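You operate a simulated robot arm through the tools that you are given. There is no shell and no other tool.

You run a simulated robot arm. Do the job below in one go: nothing can be reset, and whatever is moved stays where it is left.

TASK
Put things in order on the top of the workbench. At the end: the grey block from the top of the workbench stands where the grey sleeve (marked "50") stood; the brown pad is in the silver steel basket; the grey sleeve from the top of the workbench is on the white filter box (marked "FUEL"); the grey round brush stands where the grey block stood; whatever was shut is shut again. Leave all else as you found it, and nothing knocked over.

The check looks at the end state, three seconds after you hand in, the way a careful person would. Anything else that was tipped, shoved, dropped, spilled or broken makes it a failure.

THE ROBOT
A 6-joint arm with a two-finger parallel gripper, fixed in place. Base frame: the origin is at the foot of the arm, x ahead of it, y to its left, z up; the work surface is at about z = 0. Units: mm, rad, N and s.
With the tool pointing down near the work surface it reaches from about 180 to 460 mm from the base axis. Its first joint turns from -1.222 to 1.222 rad. Payload 1.9 kg.
The tool frame sits at the grasp point between the pads (the TCP): z along the fingers, y along the line on which they close. The tips reach 23 mm beyond it. Largest opening 94 mm; finger width 38, thickness 10; the body of the gripper, 54 by 96 mm, starts 39 mm behind the TCP.
Orientation is told as [roll, pitch, yaw] about the base's x, y, z axes, in that order, counted from this pose: with the fingers straight down and closing along the base's y, the tool's x points along the base's -x, its y along +y and its z along -z.

THE INTERFACE
- The arm moves only by the tool drive_tool. Its argument "steps" is one flat list of numbers, 7 for each row, row after row: the turn, a rotation vector about the tool's x, y, z in rad, then the shift along the tool's x, y, z in mm, then the closure, from 0 (fully open) to 1 (shut). In form: [wx, wy, wz, dx, dy, dz, claw, wx, wy, wz, dx, dy, dz, claw, ...]. A call has 1 to 20 rows; each row shifts and turns the commanded pose from where the row before left it, along the tool's axes as they then stand. Each row takes 0.2 s and may step no farther than 50 mm and 0.15 rad from the row before; otherwise, or with a gripper value out of range, the whole call is refused. Where a pose cannot be reached the arm comes as near as it can. A force on the tool above 40 N (or 10 N above the force at the start of the call, whichever is more), or a blocked arm, ends the call early, and 0.2 s more pass. Each finger travels about 108 mm/s and halts on what it meets, pressing with about 32 N; the grip force reading is that of the motor and also rises with nothing between the fingers. The clock runs only during rows and for 0.2 s after the last one: add rows that do not move to give the fingers time. The reply holds the time, the measured pose of the TCP, the force on the tool along the base axes, the opening and the grip force, in the units named above and with some noise, with the torque about the TCP (base axes, N m) and any sound that the robot's microphone picked up.
- Cameras (640 x 400 px; columns grow to the right, rows downward): "scene" is fixed at [60.6, 320.5, 415.5]; the picture's right is [-0.70, -0.72, 0.00], its down [-0.48, 0.46, -0.75] and it looks along [0.54, -0.52, -0.66] (base axes); focal length 214 px, centre (320, 200). "wrist" rides on the gripper at [87, 16, -75] in the tool frame; the picture's right is [-0.18, 0.98, 0.00], its down [-0.58, -0.11, -0.81] and it looks along [-0.79, -0.15, 0.59] (tool axes); focal length 243 px, centre (320, 200). There is no depth. A picture from a camera that has moved, and an enlarged one, comes with that camera's place and axes in the base frame and with its lens.
- snapshot(camera): a new picture of that camera. It takes no simulated time.
- close_up(camera, box): a new picture of the part [left, top, right, bottom] of that camera's present view, enlarged. It takes no simulated time.
- finish_job(): hands the job in; it is judged then, once.

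Nothing tells you positions but the pictures and the camera data. Unless the task says otherwise, let go and move clear before handing in.

The tools are called after "Call:" by a JSON object that holds its "api" and its "payload". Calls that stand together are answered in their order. drive_tool: Moves the arm, as the interface text tells. Its arguments: {"type":"object","properties":{"steps":{"type":"array"}},"required":["steps"]} The other tools are called the same way: snapshot (camera) takes a picture; close_up (camera, box) takes an enlarged picture of a part of a camera's view; finish_job () hands the job in.

At the start:

```text
time_s: 0.0
position: [272.9, -47.5, 369.6]
tool_rot: [0.002, -0.002, -0.001]
contact_force: [0.3, 0.4, 0.0]
ft_torque: [-0.01, 0.01, 0.01]
opening: 94.1
finger_force: 0.0
```

scene: 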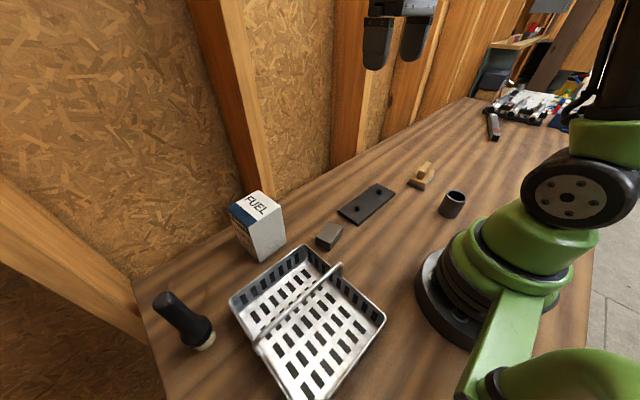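
wrist: 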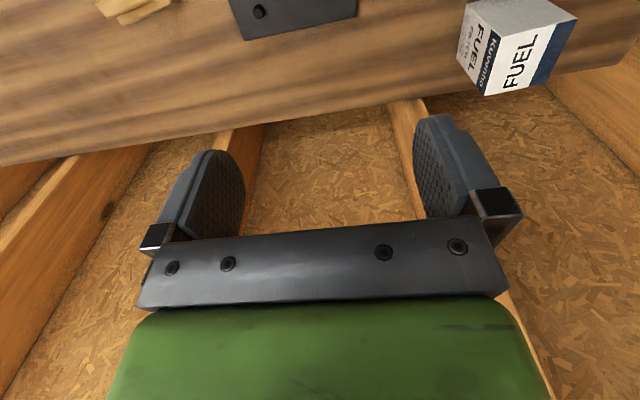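

I see a workbench with a FUEL box, a steel basket, a grey block, a dark plate with a pin or cover, a brownish object, a grey cylinder, and more items at the back. I'll look closer before moving anything.

Call:
{"api": "close_up", "payload": {"camera": "scene", "box": [300, 140, 480, 260]}}

Call:
{"api": "close_up", "payload": {"camera": "scene", "box": [130, 180, 400, 400]}}

Call:
{"api": "close_up", "payload": {"camera": "scene", "box": [460, 60, 620, 160]}}

Call:
{"api": "close_up", "payload": {"camera": "wrist", "box": [0, 0, 640, 200]}}

```text
3.33 times, centred on (390, 200) of scene
camera zoom: at [60.6, 320.5, 415.5], right [-0.7, -0.72, 0.0], down [-0.48, 0.46, -0.75], along [0.54, -0.52, -0.66], focal length 715 px, centre (87, 200)
```

zoom: 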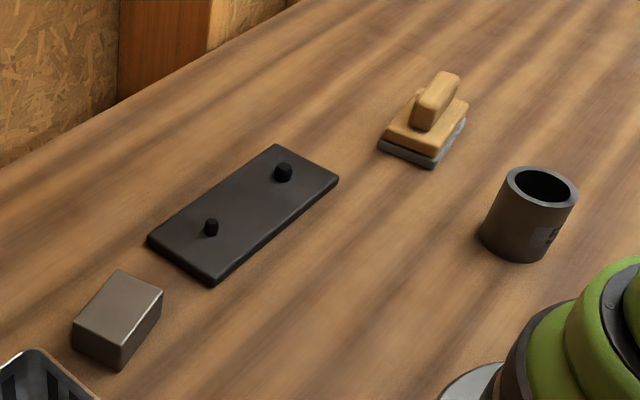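

```text
1.82 times, centred on (265, 290) of scene
camera zoom: at [60.6, 320.5, 415.5], right [-0.7, -0.72, 0.0], down [-0.48, 0.46, -0.75], along [0.54, -0.52, -0.66], focal length 390 px, centre (420, 36)
```

zoom: 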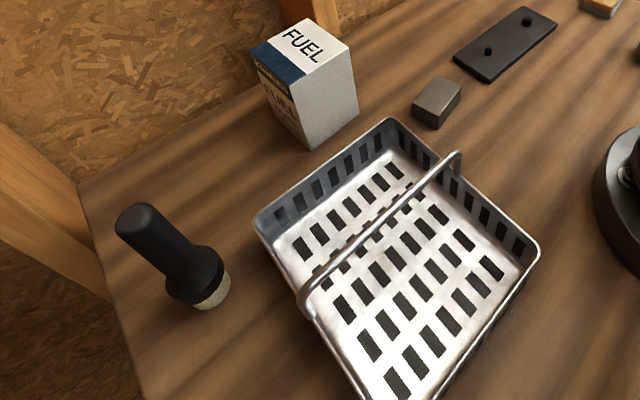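

```text
4.00 times, centred on (540, 110) of scene
camera zoom: at [60.6, 320.5, 415.5], right [-0.7, -0.72, 0.0], down [-0.48, 0.46, -0.75], along [0.54, -0.52, -0.66], focal length 858 px, centre (-560, 560)
```

zoom: 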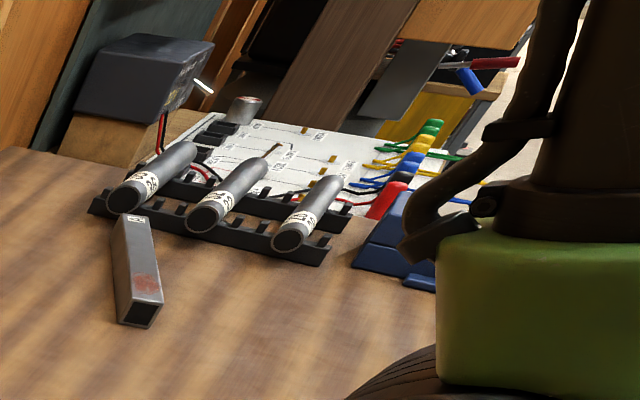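

```text
1.00 times, centred on (320, 100) of wrist (not enlarged: the box is as wide or as high as the picture)
camera zoom: at [185.5, -31.4, 442.7], right [0.18, 0.98, 0.0], down [0.58, -0.11, 0.81], along [0.79, -0.15, -0.59], focal length 243 px, centre (320, 300)
```

zoom: 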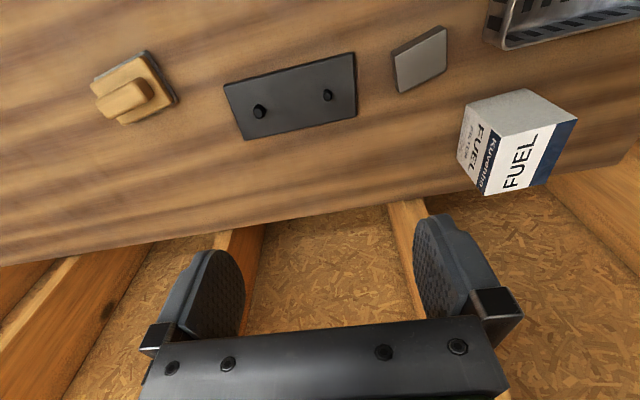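

Call:
{"api": "close_up", "payload": {"camera": "scene", "box": [475, 80, 555, 130]}}

Call:
{"api": "close_up", "payload": {"camera": "scene", "box": [424, 180, 480, 225]}}

Call:
{"api": "close_up", "payload": {"camera": "scene", "box": [140, 280, 230, 360]}}

Call:
{"api": "close_up", "payload": {"camera": "scene", "box": [390, 150, 450, 200]}}

Call:
{"api": "close_up", "payload": {"camera": "scene", "box": [215, 180, 355, 270]}}

```text
8.00 times, centred on (515, 105) of scene
camera zoom: at [60.6, 320.5, 415.5], right [-0.7, -0.72, 0.0], down [-0.48, 0.46, -0.75], along [0.54, -0.52, -0.66], focal length 1716 px, centre (-1240, 960)
```

zoom: 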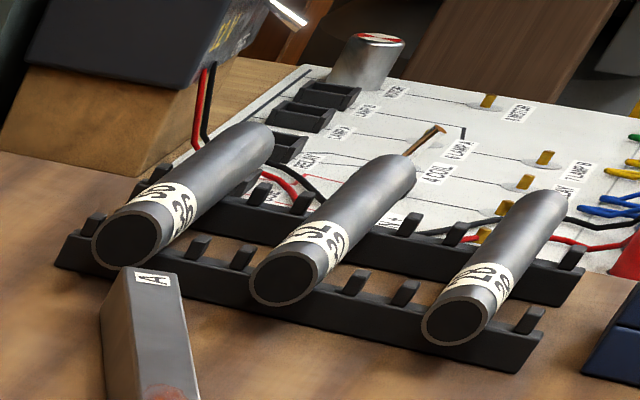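

```text
8.89 times, centred on (452, 202) of scene
camera zoom: at [60.6, 320.5, 415.5], right [-0.7, -0.72, 0.0], down [-0.48, 0.46, -0.75], along [0.54, -0.52, -0.66], focal length 1906 px, centre (-853, 178)
```

zoom: 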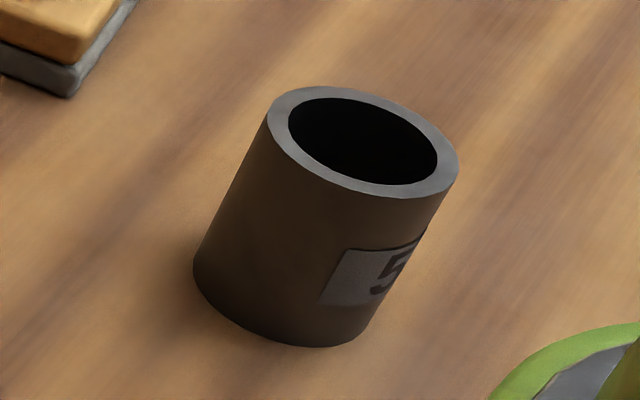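

```text
5.00 times, centred on (185, 320) of scene
camera zoom: at [60.6, 320.5, 415.5], right [-0.7, -0.72, 0.0], down [-0.48, 0.46, -0.75], along [0.54, -0.52, -0.66], focal length 1072 px, centre (995, -400)
```

zoom: 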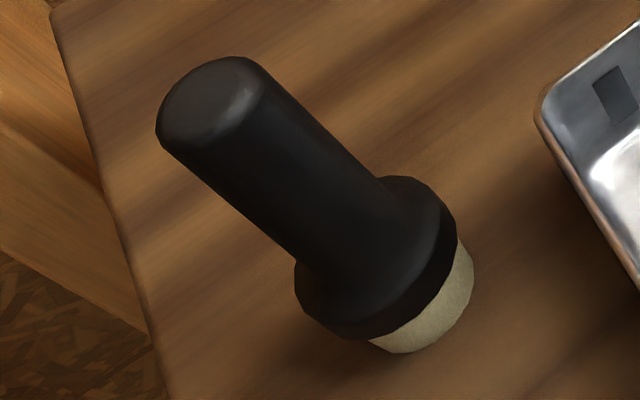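

```text
8.00 times, centred on (420, 175) of scene
camera zoom: at [60.6, 320.5, 415.5], right [-0.7, -0.72, 0.0], down [-0.48, 0.46, -0.75], along [0.54, -0.52, -0.66], focal length 1716 px, centre (-480, 400)
```

zoom: 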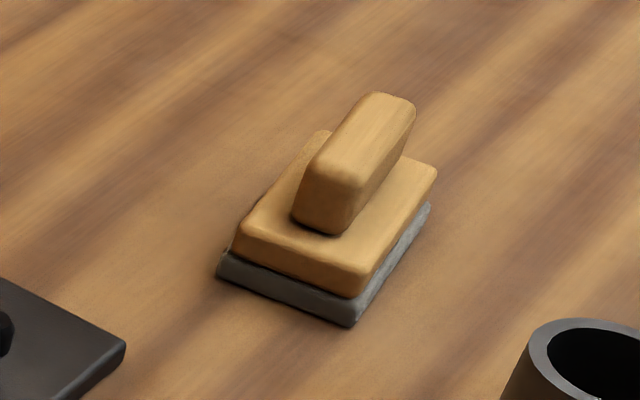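

```text
4.44 times, centred on (285, 225) of scene
camera zoom: at [60.6, 320.5, 415.5], right [-0.7, -0.72, 0.0], down [-0.48, 0.46, -0.75], along [0.54, -0.52, -0.66], focal length 953 px, centre (476, 89)
```

zoom: 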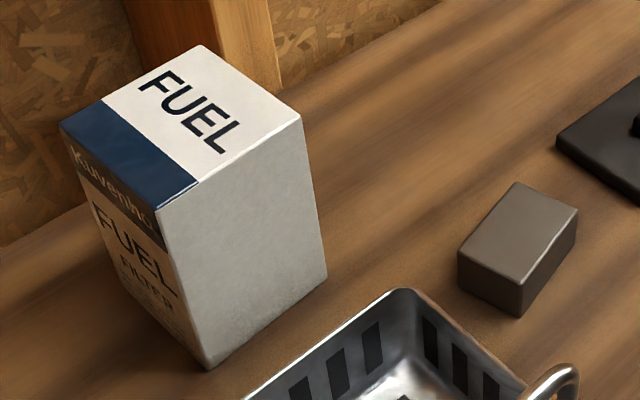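

The sleeve looks about 57 mm wide and 60 mm tall, standing near (118, -223). The block is near (281, 76), the FUEL box top is centred near (382, 198) at z≈118, the brown pad is near (240, -310), and the brush stands near (280, 382). I'll move above the sleeve first and check with the wrist camera.

Call:
{"api": "drive_tool", "payload": {"steps": [0, 0, 0.1356, 0, 0, 0, 0, 0, 0, 0.1356, 0, 0, 0, 0, 0, 0, 0.1356, 0, 0, 0, 0, 0, 0, 0.1356, 0, 0, 0, 0, 0, 0, 0.1356, 0, 0, 0, 0, 0, 0, 0.1356, 0, 0, 0, 0, 0, 0, 0.1356, 0, 0, 0, 0, 0, 0, 0.1356, 0, 0, 0, 0, 0, 0, 0, -10.4, -27.4, 18, 0, 0, 0, 0, -10.4, -27.4, 18, 0, 0, 0, 0, -10.4, -27.4, 18, 0, 0, 0, 0, -10.4, -27.4, 18, 0, 0, 0, 0, -10.4, -27.4, 18, 0, 0, 0, 0, -10.4, -27.4, 18, 0, 0, 0, 0, -10.4, -27.4, 18, 0, 0, 0, 0, -10.4, -27.4, 18, 0]}}

Call:
{"api": "snapshot", "payload": {"camera": "wrist"}}

Call:
{"api": "snapshot", "payload": {"camera": "scene"}}

```text
time_s: 3.4
position: [120.2, -222.7, 224.0]
tool_rot: [0.004, 0.0, -1.086]
contact_force: [-0.5, -0.5, -0.5]
ft_torque: [0.02, 0.01, 0.03]
opening: 93.9
finger_force: 0.1
```

```text
taken
camera wrist: at [93.1, -138.5, 298.4], right [0.96, 0.3, 0.0], down [0.17, -0.57, 0.81], along [0.24, -0.77, -0.59], focal length 243 px, centre (320, 200)
```

wrist: 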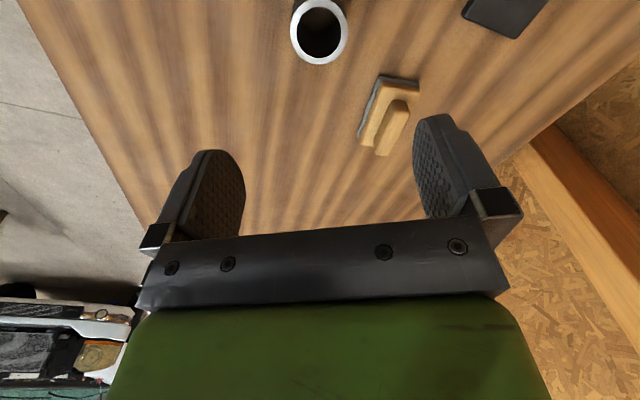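

```text
taken
```

scene: 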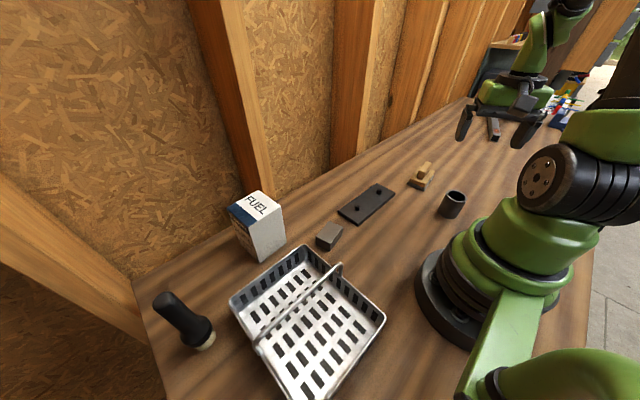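

Call:
{"api": "drive_tool", "payload": {"steps": [0, 0, 0, 2, 0, 24, 0, 0, 0, 0, 2, 0, 24, 0, 0, 0, 0, 1, 0, 24, 0, 0, 0, 0, 0, 0, 20, 0, 0, 0, 0, 0, 0, 0, 0]}}

Call:
{"api": "close_up", "payload": {"camera": "wrist", "box": [200, 0, 440, 150]}}

Call:
{"api": "close_up", "payload": {"camera": "scene", "box": [400, 130, 560, 230]}}

```text
time_s: 4.6
position: [117.1, -216.5, 132.8]
tool_rot: [0.003, 0.001, -1.086]
contact_force: [-0.2, -1.0, -0.1]
ft_torque: [-0.01, 0.03, 0.02]
opening: 94.0
finger_force: 0.1
```

```text
2.67 times, centred on (320, 75) of wrist
camera zoom: at [91.1, -133.0, 207.2], right [0.96, 0.3, 0.0], down [0.17, -0.57, 0.81], along [0.24, -0.77, -0.59], focal length 647 px, centre (320, 533)
```

zoom: 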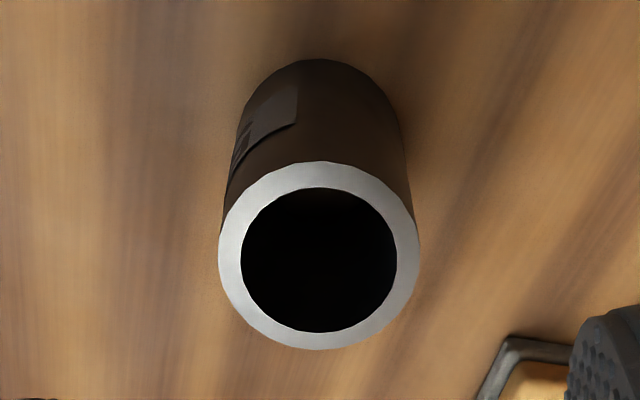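

```text
4.00 times, centred on (480, 180) of scene
camera zoom: at [60.6, 320.5, 415.5], right [-0.7, -0.72, 0.0], down [-0.48, 0.46, -0.75], along [0.54, -0.52, -0.66], focal length 858 px, centre (-320, 280)
```

zoom: 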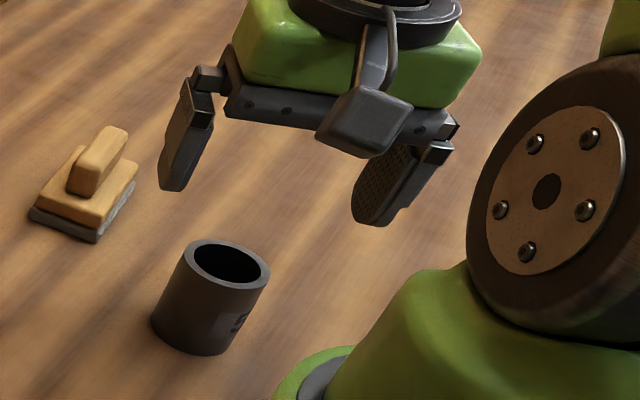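

The sleeve's axis is about (117.4, -218), with an outer diameter of about 50 mm. I'll lower straight down and grip it.

Call:
{"api": "drive_tool", "payload": {"steps": [0, 0, 0, -1.4, -0.4, 25, 0, 0, 0, 0, 0, 0, 25, 0, 0, 0, 0, 0, 0, 25, 0, 0, 0, 0, 0, 0, 19, 0, 0, 0, 0, 0, 0, 0, 0, 0, 0, 0, 0, 0, 0, 0.4, 0, 0, 0, 0, 0, 0, 0.6, 0, 0, 0, 0, 0, 0, 1, 0, 0, 0, 0, 0, 0, 1]}}

Call:
{"api": "close_up", "payload": {"camera": "scene", "box": [400, 130, 560, 230]}}

Call:
{"api": "snapshot", "payload": {"camera": "wrist"}}

```text
time_s: 6.6
position: [117.2, -218.5, 38.9]
tool_rot: [0.0, 0.002, -1.085]
contact_force: [0.7, -0.1, 0.2]
ft_torque: [0.01, -0.02, 0.02]
opening: 55.8
finger_force: 31.8
```

```text
4.00 times, centred on (480, 180) of scene
camera zoom: at [60.6, 320.5, 415.6], right [-0.7, -0.72, 0.0], down [-0.48, 0.46, -0.75], along [0.54, -0.52, -0.66], focal length 858 px, centre (-320, 280)
```

zoom: 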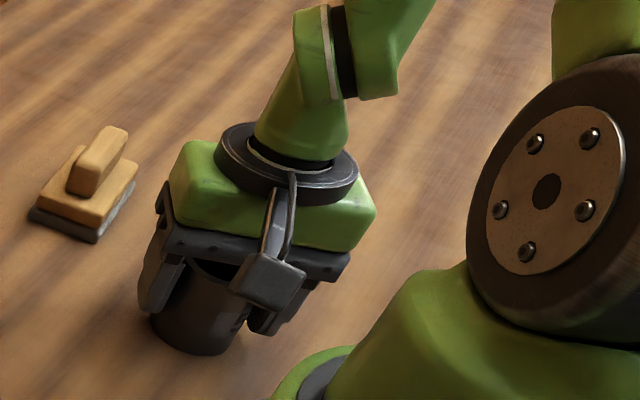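

```text
taken
camera wrist: at [91.2, -134.1, 112.5], right [0.96, 0.3, 0.0], down [0.17, -0.57, 0.81], along [0.24, -0.77, -0.59], focal length 243 px, centre (320, 200)
```

wrist: 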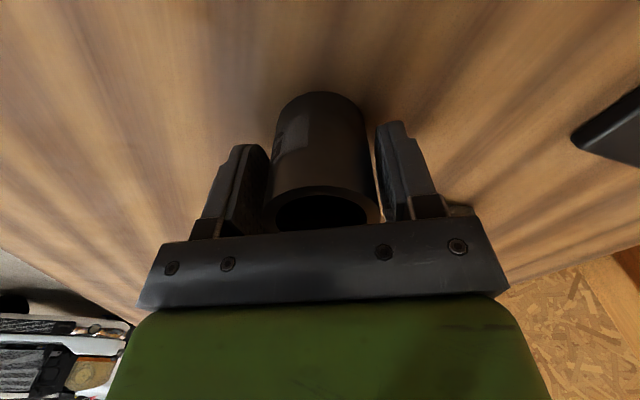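

Call:
{"api": "drive_tool", "payload": {"steps": [0, 0, 0, 0, 0, 0, 1, 0, 0, 0, 0, 0, 0, 1, 0, 0, 0, 0, 0, 0, 1]}}

Call:
{"api": "close_up", "payload": {"camera": "wrist", "box": [200, 70, 440, 230]}}

```text
time_s: 7.4
position: [116.5, -218.3, 37.8]
tool_rot: [-0.001, 0.001, -1.085]
contact_force: [0.4, 0.9, 0.5]
ft_torque: [-0.04, 0.0, 0.0]
opening: 55.9
finger_force: 32.2
```

```text
2.50 times, centred on (320, 150) of wrist
camera zoom: at [91.2, -134.1, 112.5], right [0.96, 0.3, 0.0], down [0.17, -0.57, 0.81], along [0.24, -0.77, -0.59], focal length 606 px, centre (320, 325)
```

zoom: 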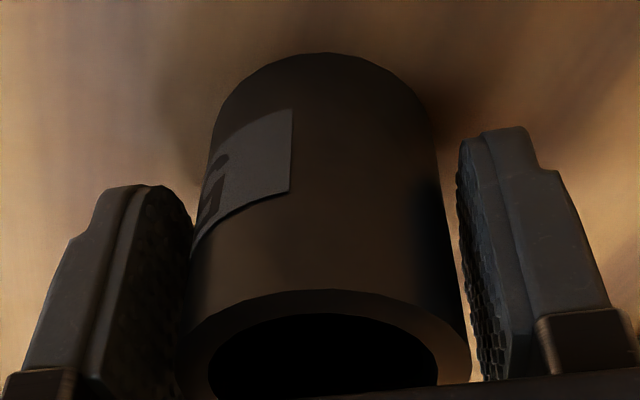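

The fingers hold at 56 mm with a steady force. I'll lift a little to confirm the sleeve comes along.

Call:
{"api": "drive_tool", "payload": {"steps": [0, 0, 0, 0, 0, -8, 1, 0, 0, 0, 0, 0, -12, 1, 0, 0, 0, 0, 0, -20, 1, 0, 0, 0, 0, 0, 0, 1]}}

Call:
{"api": "close_up", "payload": {"camera": "scene", "box": [400, 130, 560, 230]}}

Call:
{"api": "close_up", "payload": {"camera": "wrist", "box": [200, 70, 440, 230]}}

```text
time_s: 8.4
position: [114.4, -218.0, 78.0]
tool_rot: [0.003, 0.001, -1.085]
contact_force: [0.1, 0.5, -3.2]
ft_torque: [-0.02, 0.0, 0.01]
opening: 56.3
finger_force: 32.1
```

```text
4.00 times, centred on (480, 180) of scene
camera zoom: at [60.6, 320.5, 415.6], right [-0.7, -0.72, 0.0], down [-0.48, 0.46, -0.75], along [0.54, -0.52, -0.66], focal length 858 px, centre (-320, 280)
```

zoom: 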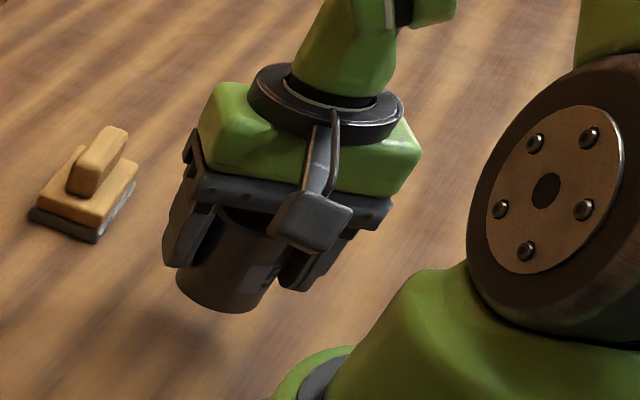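

```text
2.50 times, centred on (320, 150) of wrist
camera zoom: at [89.1, -134.7, 152.2], right [0.96, 0.3, 0.0], down [0.17, -0.57, 0.81], along [0.24, -0.77, -0.59], focal length 606 px, centre (320, 325)
```

zoom: 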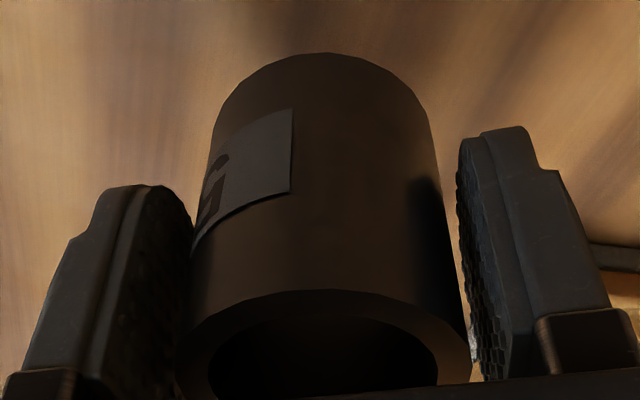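

The sleeve is held (about 3.2 N of weight). I'll lift it high and swing around to the left side, toward the FUEL box.

Call:
{"api": "drive_tool", "payload": {"steps": [0, 0, 0, 0, 0, -25, 1, 0, 0, 0, 0, 0, -30, 1, 0, 0, 0, 0, 0, -30, 1, 0, 0, 0, 0, 0, -30, 1, 0, 0, 0, 0, 0, -30, 1, 0, 0, 0, 0, 0, -25, 1, 0, 0, 0, 14.45, 30.98, 0, 1, 0, 0, 0, 14.45, 30.98, 0, 1, 0, 0, 0, 14.45, 30.98, 0, 1, 0, 0, 0, 14.45, 30.98, 0, 1, 0, 0, 0, 14.45, 30.98, 0, 1, 0, 0, 0, 14.45, 30.98, 0, 1, 0, 0, 0, 14.45, 30.98, 0, 1, 0, 0, 0, 14.45, 30.98, 0, 1]}}

Call:
{"api": "drive_tool", "payload": {"steps": [0, 0, -0.1357, 0, 0, 0, 1, 0, 0, -0.1357, 0, 0, 0, 1, 0, 0, -0.1357, 0, 0, 0, 1, 0, 0, -0.1357, 0, 0, 0, 1, 0, 0, -0.1357, 0, 0, 0, 1, 0, 0, -0.1357, 0, 0, 0, 1, 0, 0, -0.1357, 0, 0, 0, 1, 0, 0, -0.1357, 0, 0, 0, 1, 0, 0, 0, 0, 0, 0, 1]}}

Call:
{"api": "snapshot", "payload": {"camera": "wrist"}}

Call:
{"api": "snapshot", "payload": {"camera": "scene"}}

```text
time_s: 11.4
position: [280.5, -1.6, 249.8]
tool_rot: [0.004, 0.002, -1.086]
contact_force: [-0.1, -0.6, -3.8]
ft_torque: [0.02, -0.01, 0.01]
opening: 56.0
finger_force: 31.9
```

```text
time_s: 13.4
position: [281.4, -3.0, 248.7]
tool_rot: [0.003, -0.002, 0.002]
contact_force: [-0.1, 0.1, -4.0]
ft_torque: [-0.02, 0.05, -0.01]
opening: 55.9
finger_force: 32.1
```

```text
taken
camera wrist: at [194.4, 13.4, 322.0], right [0.18, 0.98, 0.0], down [0.58, -0.11, 0.81], along [0.79, -0.15, -0.59], focal length 243 px, centre (320, 200)
```

wrist: 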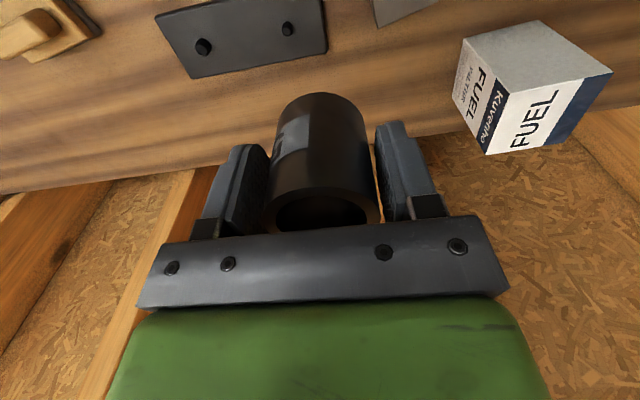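

```text
taken
```

scene: 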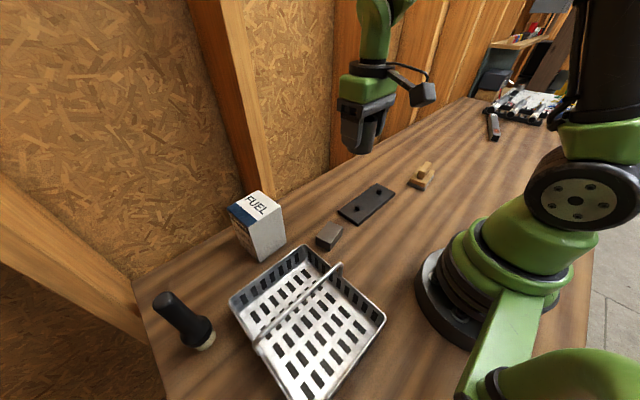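

Call:
{"api": "close_up", "payload": {"camera": "wrist", "box": [430, 0, 640, 170]}}

```text
2.35 times, centred on (535, 85) of wrist
camera zoom: at [194.4, 13.4, 322.0], right [0.18, 0.98, 0.0], down [0.58, -0.11, 0.81], along [0.79, -0.15, -0.59], focal length 571 px, centre (-186, 471)
```

zoom: 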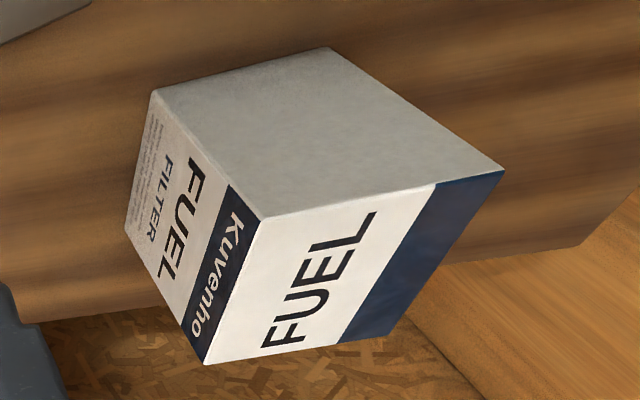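

The FUEL box top is centred near (376.5, 198) at z≈117. I'll carry the sleeve above it, still well clear.

Call:
{"api": "drive_tool", "payload": {"steps": [0, 0, 0, -13.4, 28.7, 2, 1, 0, 0, 0, -13.4, 28.7, 2, 1, 0, 0, 0, -13.4, 28.7, 2, 1, 0, 0, 0, -13.4, 28.7, 2, 1, 0, 0, 0, -13.4, 28.7, 2, 1, 0, 0, 0, -13.4, 28.7, 2, 1, 0, 0, 0, -13.4, 28.7, 2, 1, 0, 0, 0, 0, 0, 0, 1]}}

Call:
{"api": "snapshot", "payload": {"camera": "wrist"}}

Call:
{"api": "close_up", "payload": {"camera": "scene", "box": [180, 80, 380, 270]}}

```text
time_s: 15.2
position: [373.6, 197.0, 233.7]
tool_rot: [0.001, -0.002, 0.001]
contact_force: [0.7, 0.2, -3.7]
ft_torque: [-0.03, 0.0, -0.03]
opening: 56.1
finger_force: 32.5
```

```text
taken
camera wrist: at [286.2, 213.6, 307.6], right [0.18, 0.98, 0.0], down [0.58, -0.11, 0.81], along [0.79, -0.15, -0.59], focal length 243 px, centre (320, 200)
```

wrist: 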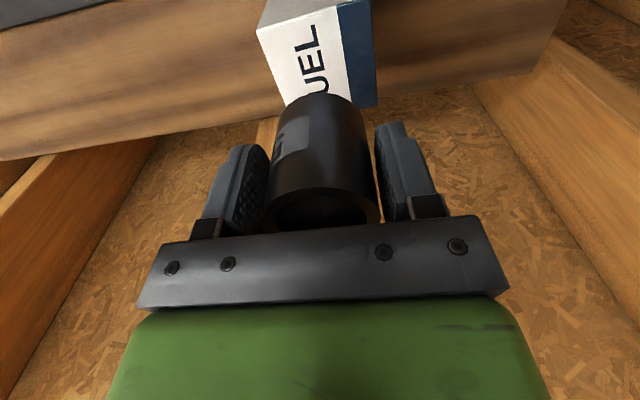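

```text
2.11 times, centred on (280, 175) of scene
camera zoom: at [60.6, 320.5, 415.5], right [-0.7, -0.72, 0.0], down [-0.48, 0.46, -0.75], along [0.54, -0.52, -0.66], focal length 452 px, centre (404, 253)
```

zoom: 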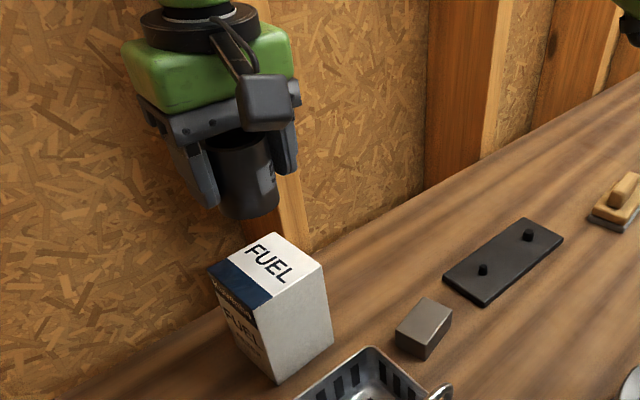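

Call:
{"api": "close_up", "payload": {"camera": "wrist", "box": [230, 0, 400, 120]}}

```text
3.33 times, centred on (315, 60) of wrist
camera zoom: at [286.2, 213.6, 307.6], right [0.18, 0.98, 0.0], down [0.58, -0.11, 0.81], along [0.79, -0.15, -0.59], focal length 809 px, centre (337, 667)
```

zoom: 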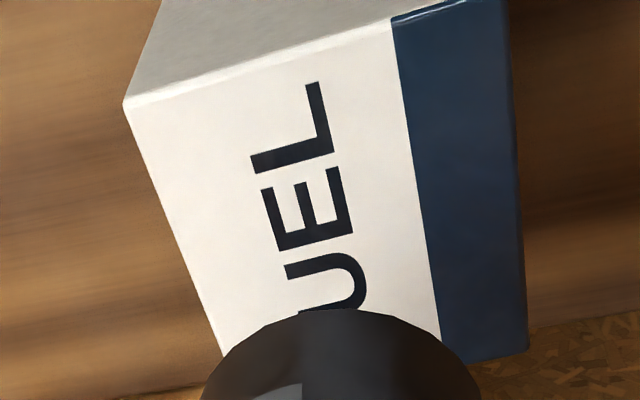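

Call:
{"api": "drive_tool", "payload": {"steps": [0, 0, 0, -2.3, 1.8, 18, 1, 0, 0, 0, 0, 0, 18, 1, 0, 0, 0, 0, 0, 15, 1, 0, 0, 0, 0, 0, 11, 1, 0, 0, 0, 0, 0, 6, 1, 0, 0, 0, 0, 0, 4, 1, 0, 0, 0, 0, 0, 0, 1]}}

Call:
{"api": "close_up", "payload": {"camera": "scene", "box": [200, 130, 340, 270]}}

Call:
{"api": "snapshot", "payload": {"camera": "wrist"}}

```text
time_s: 16.8
position: [375.7, 199.7, 164.0]
tool_rot: [0.002, -0.003, -0.001]
contact_force: [0.0, 0.6, -4.1]
ft_torque: [-0.01, 0.0, -0.01]
opening: 56.1
finger_force: 32.5
```

```text
2.86 times, centred on (270, 200) of scene
camera zoom: at [60.6, 320.5, 415.5], right [-0.7, -0.72, 0.0], down [-0.48, 0.46, -0.75], along [0.54, -0.52, -0.66], focal length 613 px, centre (463, 200)
```

zoom: 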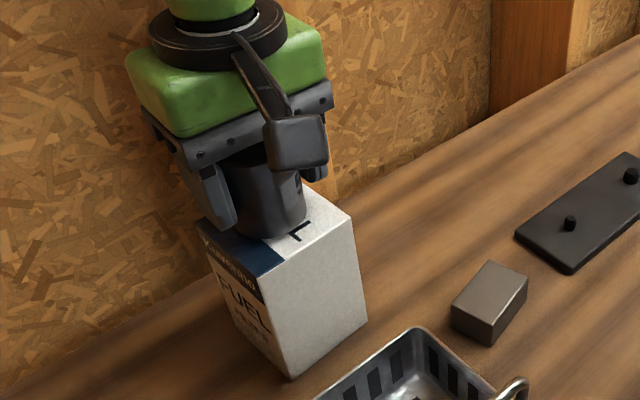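

```text
taken
camera wrist: at [288.8, 216.4, 238.0], right [0.18, 0.98, 0.0], down [0.58, -0.11, 0.81], along [0.79, -0.15, -0.59], focal length 243 px, centre (320, 200)
```

wrist: 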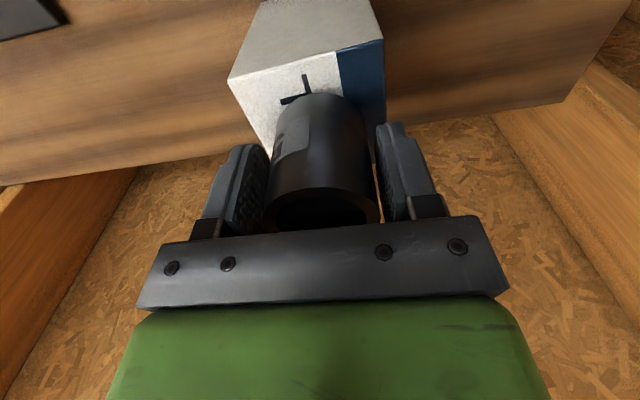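

Call:
{"api": "drive_tool", "payload": {"steps": [0, 0, 0, 0, 0, 2, 1, 0, 0, 0, 0, 0, 2, 1, 0, 0, 0, 0, 0, 1.5, 1, 0, 0, 0, 0, 0, 0, 1]}}

Call:
{"api": "close_up", "payload": {"camera": "scene", "box": [235, 170, 305, 220]}}

```text
time_s: 17.8
position: [376.3, 198.8, 159.1]
tool_rot: [0.001, -0.002, -0.001]
contact_force: [-0.2, 0.5, -3.4]
ft_torque: [0.0, -0.02, 0.05]
opening: 56.1
finger_force: 31.9
```

```text
8.00 times, centred on (270, 195) of scene
camera zoom: at [60.6, 320.5, 415.5], right [-0.7, -0.72, 0.0], down [-0.48, 0.46, -0.75], along [0.54, -0.52, -0.66], focal length 1716 px, centre (720, 240)
```

zoom: 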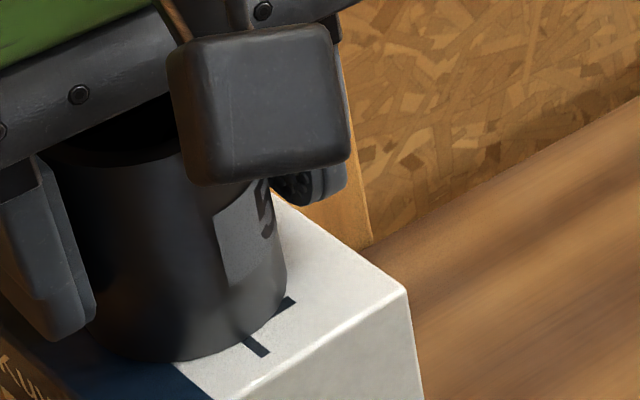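

Call:
{"api": "drive_tool", "payload": {"steps": [0, 0, 0, 0, 0, 1, 1, 0, 0, 0, 0, 0, 1, 1, 0, 0, 0, 0, 0, 0, 1]}}

```text
time_s: 18.6
position: [376.6, 198.7, 158.1]
tool_rot: [0.004, -0.006, 0.002]
contact_force: [3.2, -1.9, 20.4]
ft_torque: [-0.62, -0.12, 0.05]
opening: 56.1
finger_force: 31.9
```

The sleeve touched the box with a 20 N press, so I'll ease off a millimetre, open gently and then rise straight up.

Call:
{"api": "drive_tool", "payload": {"steps": [0, 0, 0, 0, 0, -1.0, 1, 0, 0, 0, 0, 0, 0, 1]}}

```text
time_s: 19.2
position: [376.9, 200.9, 156.8]
tool_rot: [0.003, -0.005, 0.003]
contact_force: [6.9, -3.4, 15.3]
ft_torque: [-0.44, -0.67, 0.04]
opening: 56.3
finger_force: 31.7
```

Call:
{"api": "drive_tool", "payload": {"steps": [0, 0, 0, 0, 0, -0.8, 1, 0, 0, 0, 0, 0, 0, 1]}}

Call:
{"api": "close_up", "payload": {"camera": "scene", "box": [200, 130, 340, 270]}}

```text
time_s: 19.8
position: [375.5, 200.5, 156.5]
tool_rot: [0.001, 0.001, 0.001]
contact_force: [1.9, -2.7, 9.5]
ft_torque: [-0.22, -0.4, -0.07]
opening: 56.1
finger_force: 32.1
```

```text
2.86 times, centred on (270, 200) of scene
camera zoom: at [60.6, 320.5, 415.6], right [-0.7, -0.72, 0.0], down [-0.48, 0.46, -0.75], along [0.54, -0.52, -0.66], focal length 613 px, centre (463, 200)
```

zoom: 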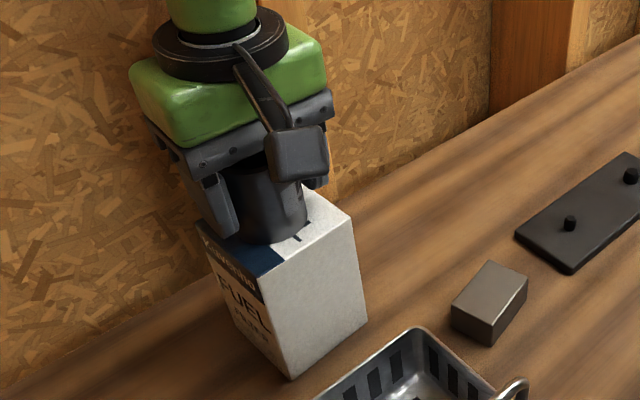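

Call:
{"api": "drive_tool", "payload": {"steps": [0, 0, 0, 0, 0, -1.0, 1, 0, 0, 0, 0, 0, 0, 1]}}

```text
time_s: 20.4
position: [375.9, 200.8, 158.8]
tool_rot: [0.002, 0.001, -0.001]
contact_force: [0.4, -0.1, -3.8]
ft_torque: [-0.01, 0.01, 0.0]
opening: 56.0
finger_force: 31.7
```

Call:
{"api": "drive_tool", "payload": {"steps": [0, 0, 0, 0, 0, 0.5, 1, 0, 0, 0, 0, 0, 0, 1, 0, 0, 0, 0, 0, 0, 0.36, 0, 0, 0, 0, 0, 0, 0.3, 0, 0, 0, 0, 0, 0, 0.2, 0, 0, 0, 0, 0, 0, 0.1, 0, 0, 0, 0, 0, 0, 0.1]}}

Call:
{"api": "close_up", "payload": {"camera": "scene", "box": [200, 130, 340, 270]}}

Call:
{"api": "snapshot", "payload": {"camera": "wrist"}}

```text
time_s: 22.0
position: [376.0, 200.2, 159.0]
tool_rot: [0.002, -0.002, -0.001]
contact_force: [0.0, 0.6, -0.2]
ft_torque: [0.01, -0.01, 0.0]
opening: 84.6
finger_force: 0.1
```

```text
2.86 times, centred on (270, 200) of scene
camera zoom: at [60.6, 320.5, 415.5], right [-0.7, -0.72, 0.0], down [-0.48, 0.46, -0.75], along [0.54, -0.52, -0.66], focal length 613 px, centre (463, 200)
```

zoom: 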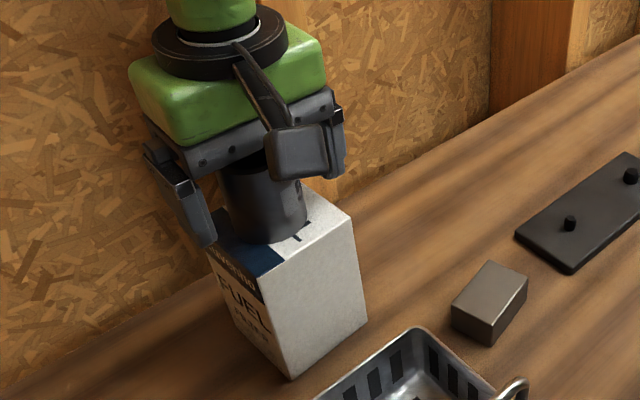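

```text
taken
camera wrist: at [290.0, 216.5, 231.9], right [0.18, 0.98, 0.0], down [0.58, -0.11, 0.81], along [0.79, -0.15, -0.59], focal length 243 px, centre (320, 200)
```

wrist: 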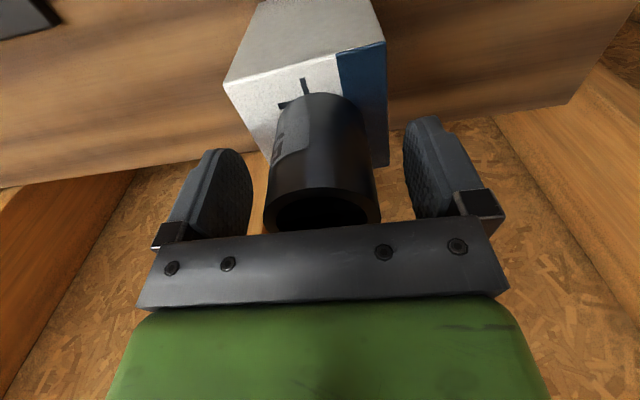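

The sleeve stands on the box. I'll rise straight up, then go look at the block.

Call:
{"api": "drive_tool", "payload": {"steps": [0, 0, 0, 0, 0, -15, 0.1, 0, 0, 0, 0, 0, -25, 0.1, 0, 0, 0, 0, 0, -30, 0.1, 0, 0, 0, 0, 0, -30, 0.1, 0, 0, 0, 0, 0, -30, 0, 0, 0, 0, 24, -24, 0, 0, 0, 0, 0, 24, -24, 0, 0, 0, 0, 0, 24, -24, 0, 0, 0, 0, 0, 24, -24, 0, 0, 0, 0, 0, 0, 0, 0, 0]}}

Call:
{"api": "snapshot", "payload": {"camera": "wrist"}}

Call:
{"api": "snapshot", "payload": {"camera": "scene"}}

```text
time_s: 24.2
position: [282.5, 104.1, 290.5]
tool_rot: [0.001, -0.003, -0.001]
contact_force: [-0.6, -0.3, 0.5]
ft_torque: [-0.01, 0.02, -0.01]
opening: 93.8
finger_force: 0.0
```

```text
taken
camera wrist: at [195.0, 120.1, 364.1], right [0.18, 0.98, 0.0], down [0.58, -0.11, 0.81], along [0.79, -0.15, -0.59], focal length 243 px, centre (320, 200)
```

wrist: 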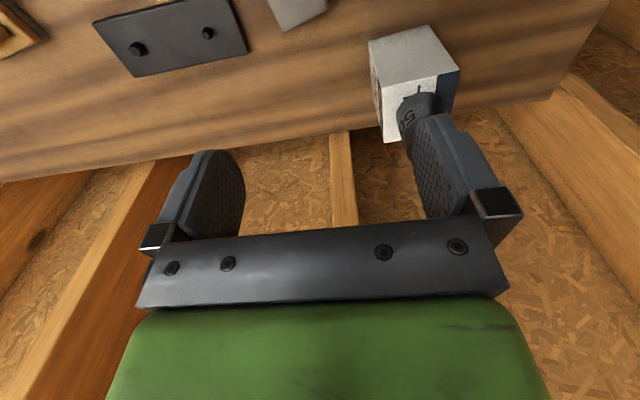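

```text
taken
```

scene: 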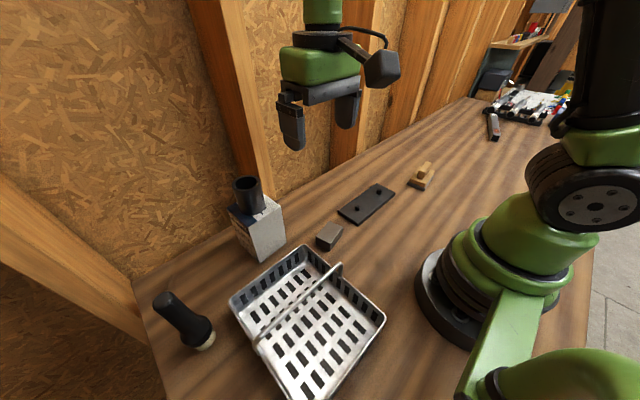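

Next I'll go over the grey block, with yaw turned about 0.2 rad to match its long axis.

Call:
{"api": "drive_tool", "payload": {"steps": [0, 0, -0.1025, 0, 0, 0, 0, 0, 0, -0.1025, 0, 0, 0, 0, 0, 0, 0, 2.2, -6.95, 25, 0, 0, 0, 0, 2.2, -6.95, 25, 0, 0, 0, 0, 2.2, -6.95, 25, 0, 0, 0, 0, 2.2, -6.95, 25, 0, 0, 0, 0, 0, 0, 0, 0]}}

Call:
{"api": "close_up", "payload": {"camera": "wrist", "box": [200, 0, 440, 150]}}

Call:
{"api": "snapshot", "payload": {"camera": "wrist"}}

```text
time_s: 25.8
position: [279.7, 74.6, 186.2]
tool_rot: [0.002, -0.002, 0.204]
contact_force: [-0.7, 0.4, 0.2]
ft_torque: [-0.02, -0.03, -0.01]
opening: 93.8
finger_force: 0.1
```

```text
2.67 times, centred on (320, 75) of wrist
camera zoom: at [191.1, 73.6, 259.5], right [-0.02, 1.0, 0.0], down [0.59, 0.01, 0.81], along [0.81, 0.02, -0.59], focal length 647 px, centre (320, 533)
```

zoom: 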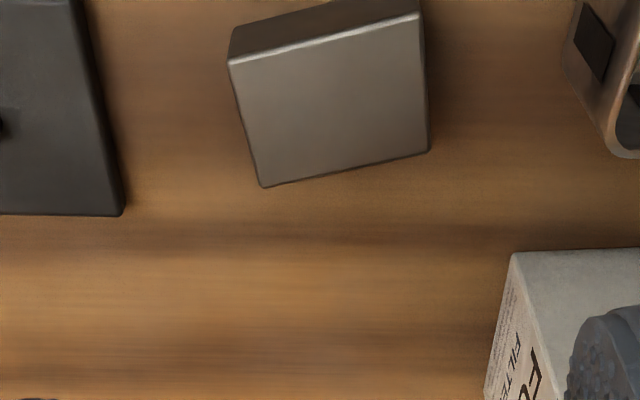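

```text
taken
camera wrist: at [191.1, 73.6, 259.5], right [-0.02, 1.0, 0.0], down [0.59, 0.01, 0.81], along [0.81, 0.02, -0.59], focal length 243 px, centre (320, 200)
```

wrist: 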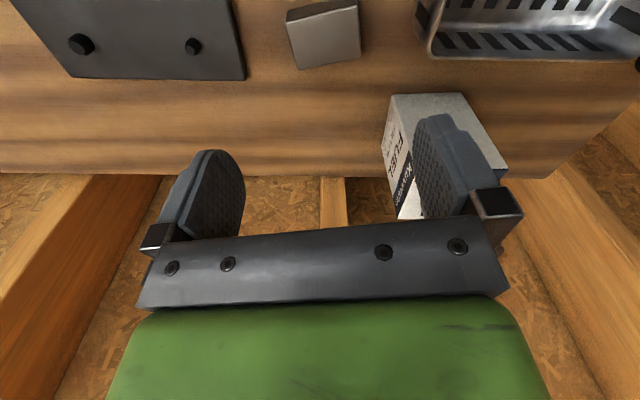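

The block measures about 59 x 38 x 25 mm, centred at (279, 78.4) with yaw about 0.237. I'll align over it, lower and grip along its length.

Call:
{"api": "drive_tool", "payload": {"steps": [0, 0, -0.032, 0, 0, 0, 0, 0, 0, 0, -0.2, 3.9, 25, 0, 0, 0, 0, 0, 0, 28, 0, 0, 0, 0, 0, 0, 28, 0, 0, 0, 0, 0, 0, 25, 0, 0, 0, 0, 0, 0, 20, 0, 0, 0, 0, 0, 0, 12, 0, 0, 0, 0, 0, 0, 0, 0]}}

Call:
{"api": "snapshot", "payload": {"camera": "wrist"}}

Call:
{"api": "close_up", "payload": {"camera": "scene", "box": [240, 140, 440, 280]}}

```text
time_s: 27.6
position: [278.9, 79.7, 49.1]
tool_rot: [0.003, -0.003, 0.237]
contact_force: [-0.1, -0.4, 0.0]
ft_torque: [-0.04, 0.02, -0.02]
opening: 94.1
finger_force: 0.1
```

```text
taken
camera wrist: at [190.2, 75.9, 122.6], right [-0.05, 1.0, 0.0], down [0.59, 0.03, 0.81], along [0.81, 0.04, -0.59], focal length 243 px, centre (320, 200)
```

wrist: 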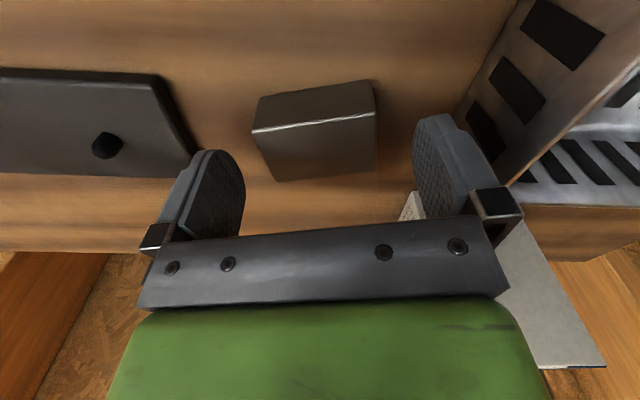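

```text
2.86 times, centred on (340, 210) of scene
camera zoom: at [60.6, 320.5, 415.5], right [-0.7, -0.72, 0.0], down [-0.48, 0.46, -0.75], along [0.54, -0.52, -0.66], focal length 613 px, centre (263, 171)
```

zoom: 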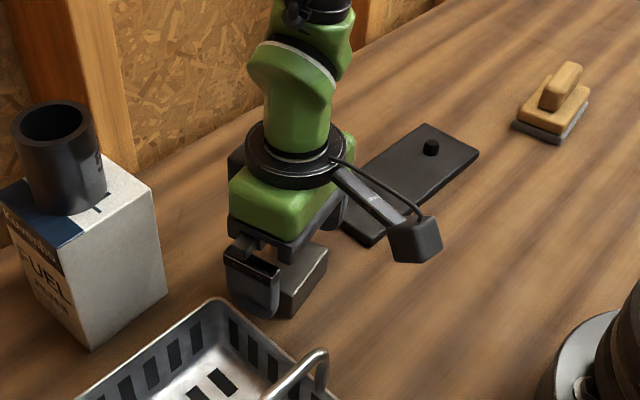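

Call:
{"api": "drive_tool", "payload": {"steps": [0, 0, 0, -1.5, -1, 9, 0, 0, 0, 0, 0, 0, 8, 0, 0, 0, 0, 0, 0, 5, 0, 0, 0, 0, 0, 0, 0, 0, 0, 0, 0, 0, 0, 0, 0.25, 0, 0, 0, 0, 0, 0, 0.35, 0, 0, 0, 0, 0, 0, 1, 0, 0, 0, 0, 0, 0, 1, 0, 0, 0, 0, 0, 0, 1]}}

Call:
{"api": "snapshot", "payload": {"camera": "wrist"}}

```text
time_s: 29.6
position: [279.1, 80.2, 27.0]
tool_rot: [0.003, -0.003, 0.237]
contact_force: [0.4, 1.6, 0.5]
ft_torque: [-0.02, 0.06, -0.04]
opening: 60.1
finger_force: 32.1
```

```text
taken
camera wrist: at [191.6, 74.6, 100.4], right [-0.05, 1.0, 0.0], down [0.59, 0.03, 0.81], along [0.81, 0.04, -0.59], focal length 243 px, centre (320, 200)
```

wrist: 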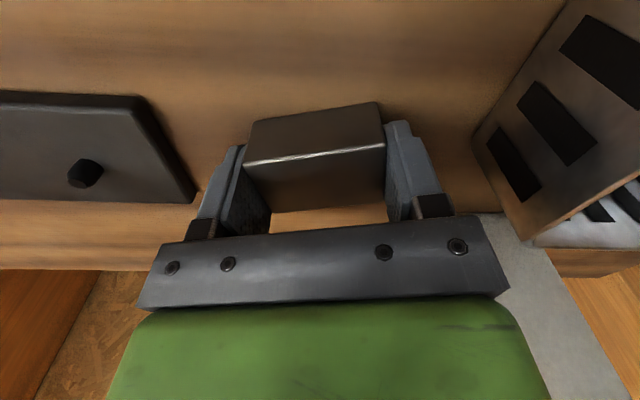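

The block is gripped at 60 mm. I'll lift it and carry it to the sleeve's old place.

Call:
{"api": "drive_tool", "payload": {"steps": [0, 0, 0, 0, 0, -6, 1, 0, 0, 0, 0, 0, -14, 1, 0, 0, 0, 0, 0, -25, 1, 0, 0, 0, 0, 0, -30, 1, 0, 0, 0, 0, 0, -35, 1, 0, 0, 0, 0, 0, -35, 1, 0, 0, 0, 0, 0, -30, 1, 0, 0, 0, 5.9, -26, 0, 1, 0, 0, 0, 5.9, -26, 0, 1, 0, 0, 0, 5.9, -26, 0, 1]}}

Call:
{"api": "snapshot", "payload": {"camera": "scene"}}

Call:
{"api": "snapshot", "payload": {"camera": "wrist"}}

```text
time_s: 31.8
position: [280.4, -1.7, 203.3]
tool_rot: [0.002, -0.002, 0.238]
contact_force: [0.0, 0.1, -5.8]
ft_torque: [0.01, 0.02, 0.02]
opening: 60.1
finger_force: 31.9
```

```text
taken
```

scene: 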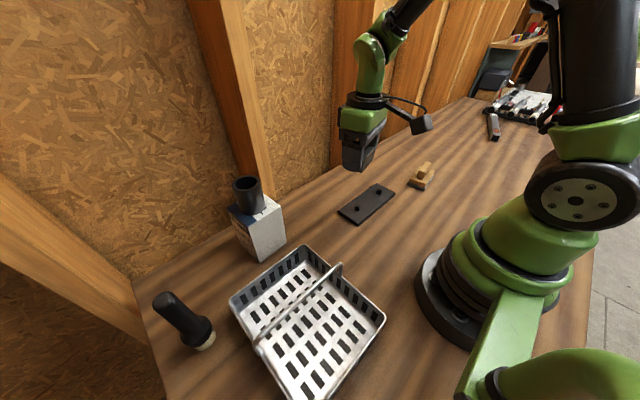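

```text
taken
camera wrist: at [192.6, -6.9, 276.5], right [-0.05, 1.0, 0.0], down [0.59, 0.03, 0.81], along [0.81, 0.04, -0.59], focal length 243 px, centre (320, 200)
```

wrist: 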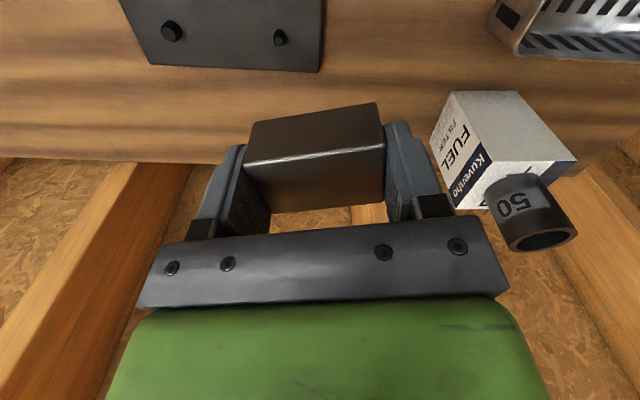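

Call:
{"api": "drive_tool", "payload": {"steps": [0, 0, 0.1469, 0, 0, 0, 1, 0, 0, 0.1469, 0, 0, 0, 1, 0, 0, 0.1469, 0, 0, 0, 1, 0, 0, 0.1469, 0, 0, 0, 1, 0, 0, 0.1469, 0, 0, 0, 1, 0, 0, 0.1469, 0, 0, 0, 1, 0, 0, 0.1469, 0, 0, 0, 1, 0, 0, 0.1469, 0, 0, 0, 1, 0, 0, 0.1469, 0, 0, 0, 1, 0, 0, 0, -14.6, -30.75, 0, 1, 0, 0, 0, -14.6, -30.75, 0, 1, 0, 0, 0, -14.6, -30.75, 0, 1, 0, 0, 0, -14.6, -30.75, 0, 1, 0, 0, 0, -14.6, -30.75, 0, 1, 0, 0, 0, -14.6, -30.75, 0, 1, 0, 0, 0, -14.6, -30.75, 0, 1, 0, 0, 0, -14.6, -30.75, 0, 1, 0, 0, 0, 0, 0, 0, 1, 0, 0, 0, 0, 0, 0, 1]}}

Call:
{"api": "snapshot", "payload": {"camera": "wrist"}}

```text
time_s: 35.8
position: [116.7, -219.9, 199.0]
tool_rot: [0.003, 0.003, -1.083]
contact_force: [0.9, 0.1, -5.7]
ft_torque: [-0.03, 0.0, -0.01]
opening: 59.9
finger_force: 32.0
```

```text
taken
camera wrist: at [90.2, -136.0, 272.7], right [0.95, 0.3, 0.0], down [0.17, -0.57, 0.81], along [0.24, -0.77, -0.59], focal length 243 px, centre (320, 200)
```

wrist: 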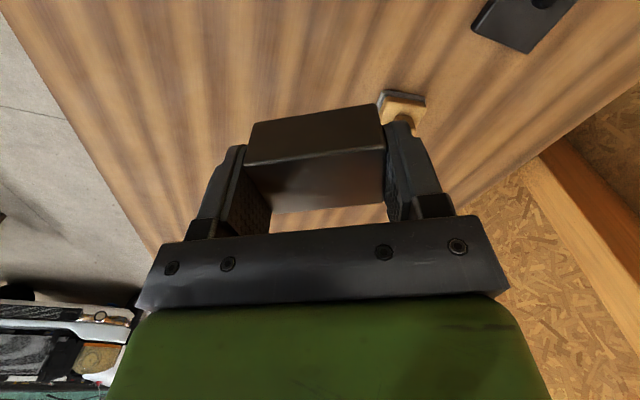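

Call:
{"api": "drive_tool", "payload": {"steps": [0, 0, 0, 1.5, 1.0, 25, 1, 0, 0, 0, 0, 0, 30, 1, 0, 0, 0, 0, 0, 30, 1, 0, 0, 0, 0, 0, 30, 1, 0, 0, 0, 0, 0, 25, 1, 0, 0, 0, 0, 0, 15, 1, 0, 0, 0, 0, 0, 8, 1, 0, 0, 0, 0, 0, 0, 1]}}

Call:
{"api": "close_up", "payload": {"camera": "scene", "box": [400, 130, 560, 230]}}

```text
time_s: 37.6
position: [118.1, -218.5, 36.2]
tool_rot: [0.001, 0.0, -1.086]
contact_force: [0.9, 0.0, -5.4]
ft_torque: [0.03, -0.01, 0.0]
opening: 59.9
finger_force: 31.9
```

```text
4.00 times, centred on (480, 180) of scene
camera zoom: at [60.6, 320.5, 415.6], right [-0.7, -0.72, 0.0], down [-0.48, 0.46, -0.75], along [0.54, -0.52, -0.66], focal length 858 px, centre (-320, 280)
```

zoom: 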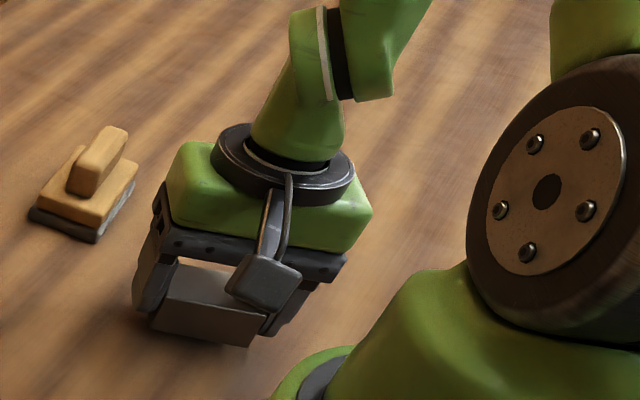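

Call:
{"api": "drive_tool", "payload": {"steps": [0, 0, 0, 0.5, 0, 3, 1, 0, 0, 0, 0, 0, 3, 1, 0, 0, 0, 0, 0, 1.5, 1, 0, 0, 0, 0, 0, 0, 1]}}

```text
time_s: 38.6
position: [117.3, -218.3, 30.0]
tool_rot: [0.003, 0.0, -1.084]
contact_force: [0.8, -0.5, -5.5]
ft_torque: [-0.02, 0.01, -0.01]
opening: 59.6
finger_force: 31.8
```

Call:
{"api": "drive_tool", "payload": {"steps": [0, 0, 0, 0, 0, 1, 1, 0, 0, 0, 0, 0, 0, 1]}}

```text
time_s: 39.2
position: [118.1, -216.8, 30.6]
tool_rot: [0.003, -0.001, -1.085]
contact_force: [0.2, 0.1, -6.0]
ft_torque: [0.03, -0.04, 0.03]
opening: 59.9
finger_force: 31.5
```

Call:
{"api": "drive_tool", "payload": {"steps": [0, 0, 0, 0, 0, 1, 1, 0, 0, 0, 0, 0, 0, 1]}}

```text
time_s: 39.8
position: [116.8, -216.5, 29.3]
tool_rot: [0.003, 0.001, -1.087]
contact_force: [-0.3, 0.2, -4.2]
ft_torque: [-0.01, 0.03, -0.01]
opening: 59.9
finger_force: 32.4
```

Call:
{"api": "drive_tool", "payload": {"steps": [0, 0, 0, 0, 0, 1, 1, 0, 0, 0, 0, 0, 0, 1]}}

```text
time_s: 40.4
position: [115.9, -216.6, 29.5]
tool_rot: [0.003, -0.001, -1.086]
contact_force: [0.0, -0.4, -5.5]
ft_torque: [0.01, 0.0, -0.03]
opening: 60.0
finger_force: 32.0
```

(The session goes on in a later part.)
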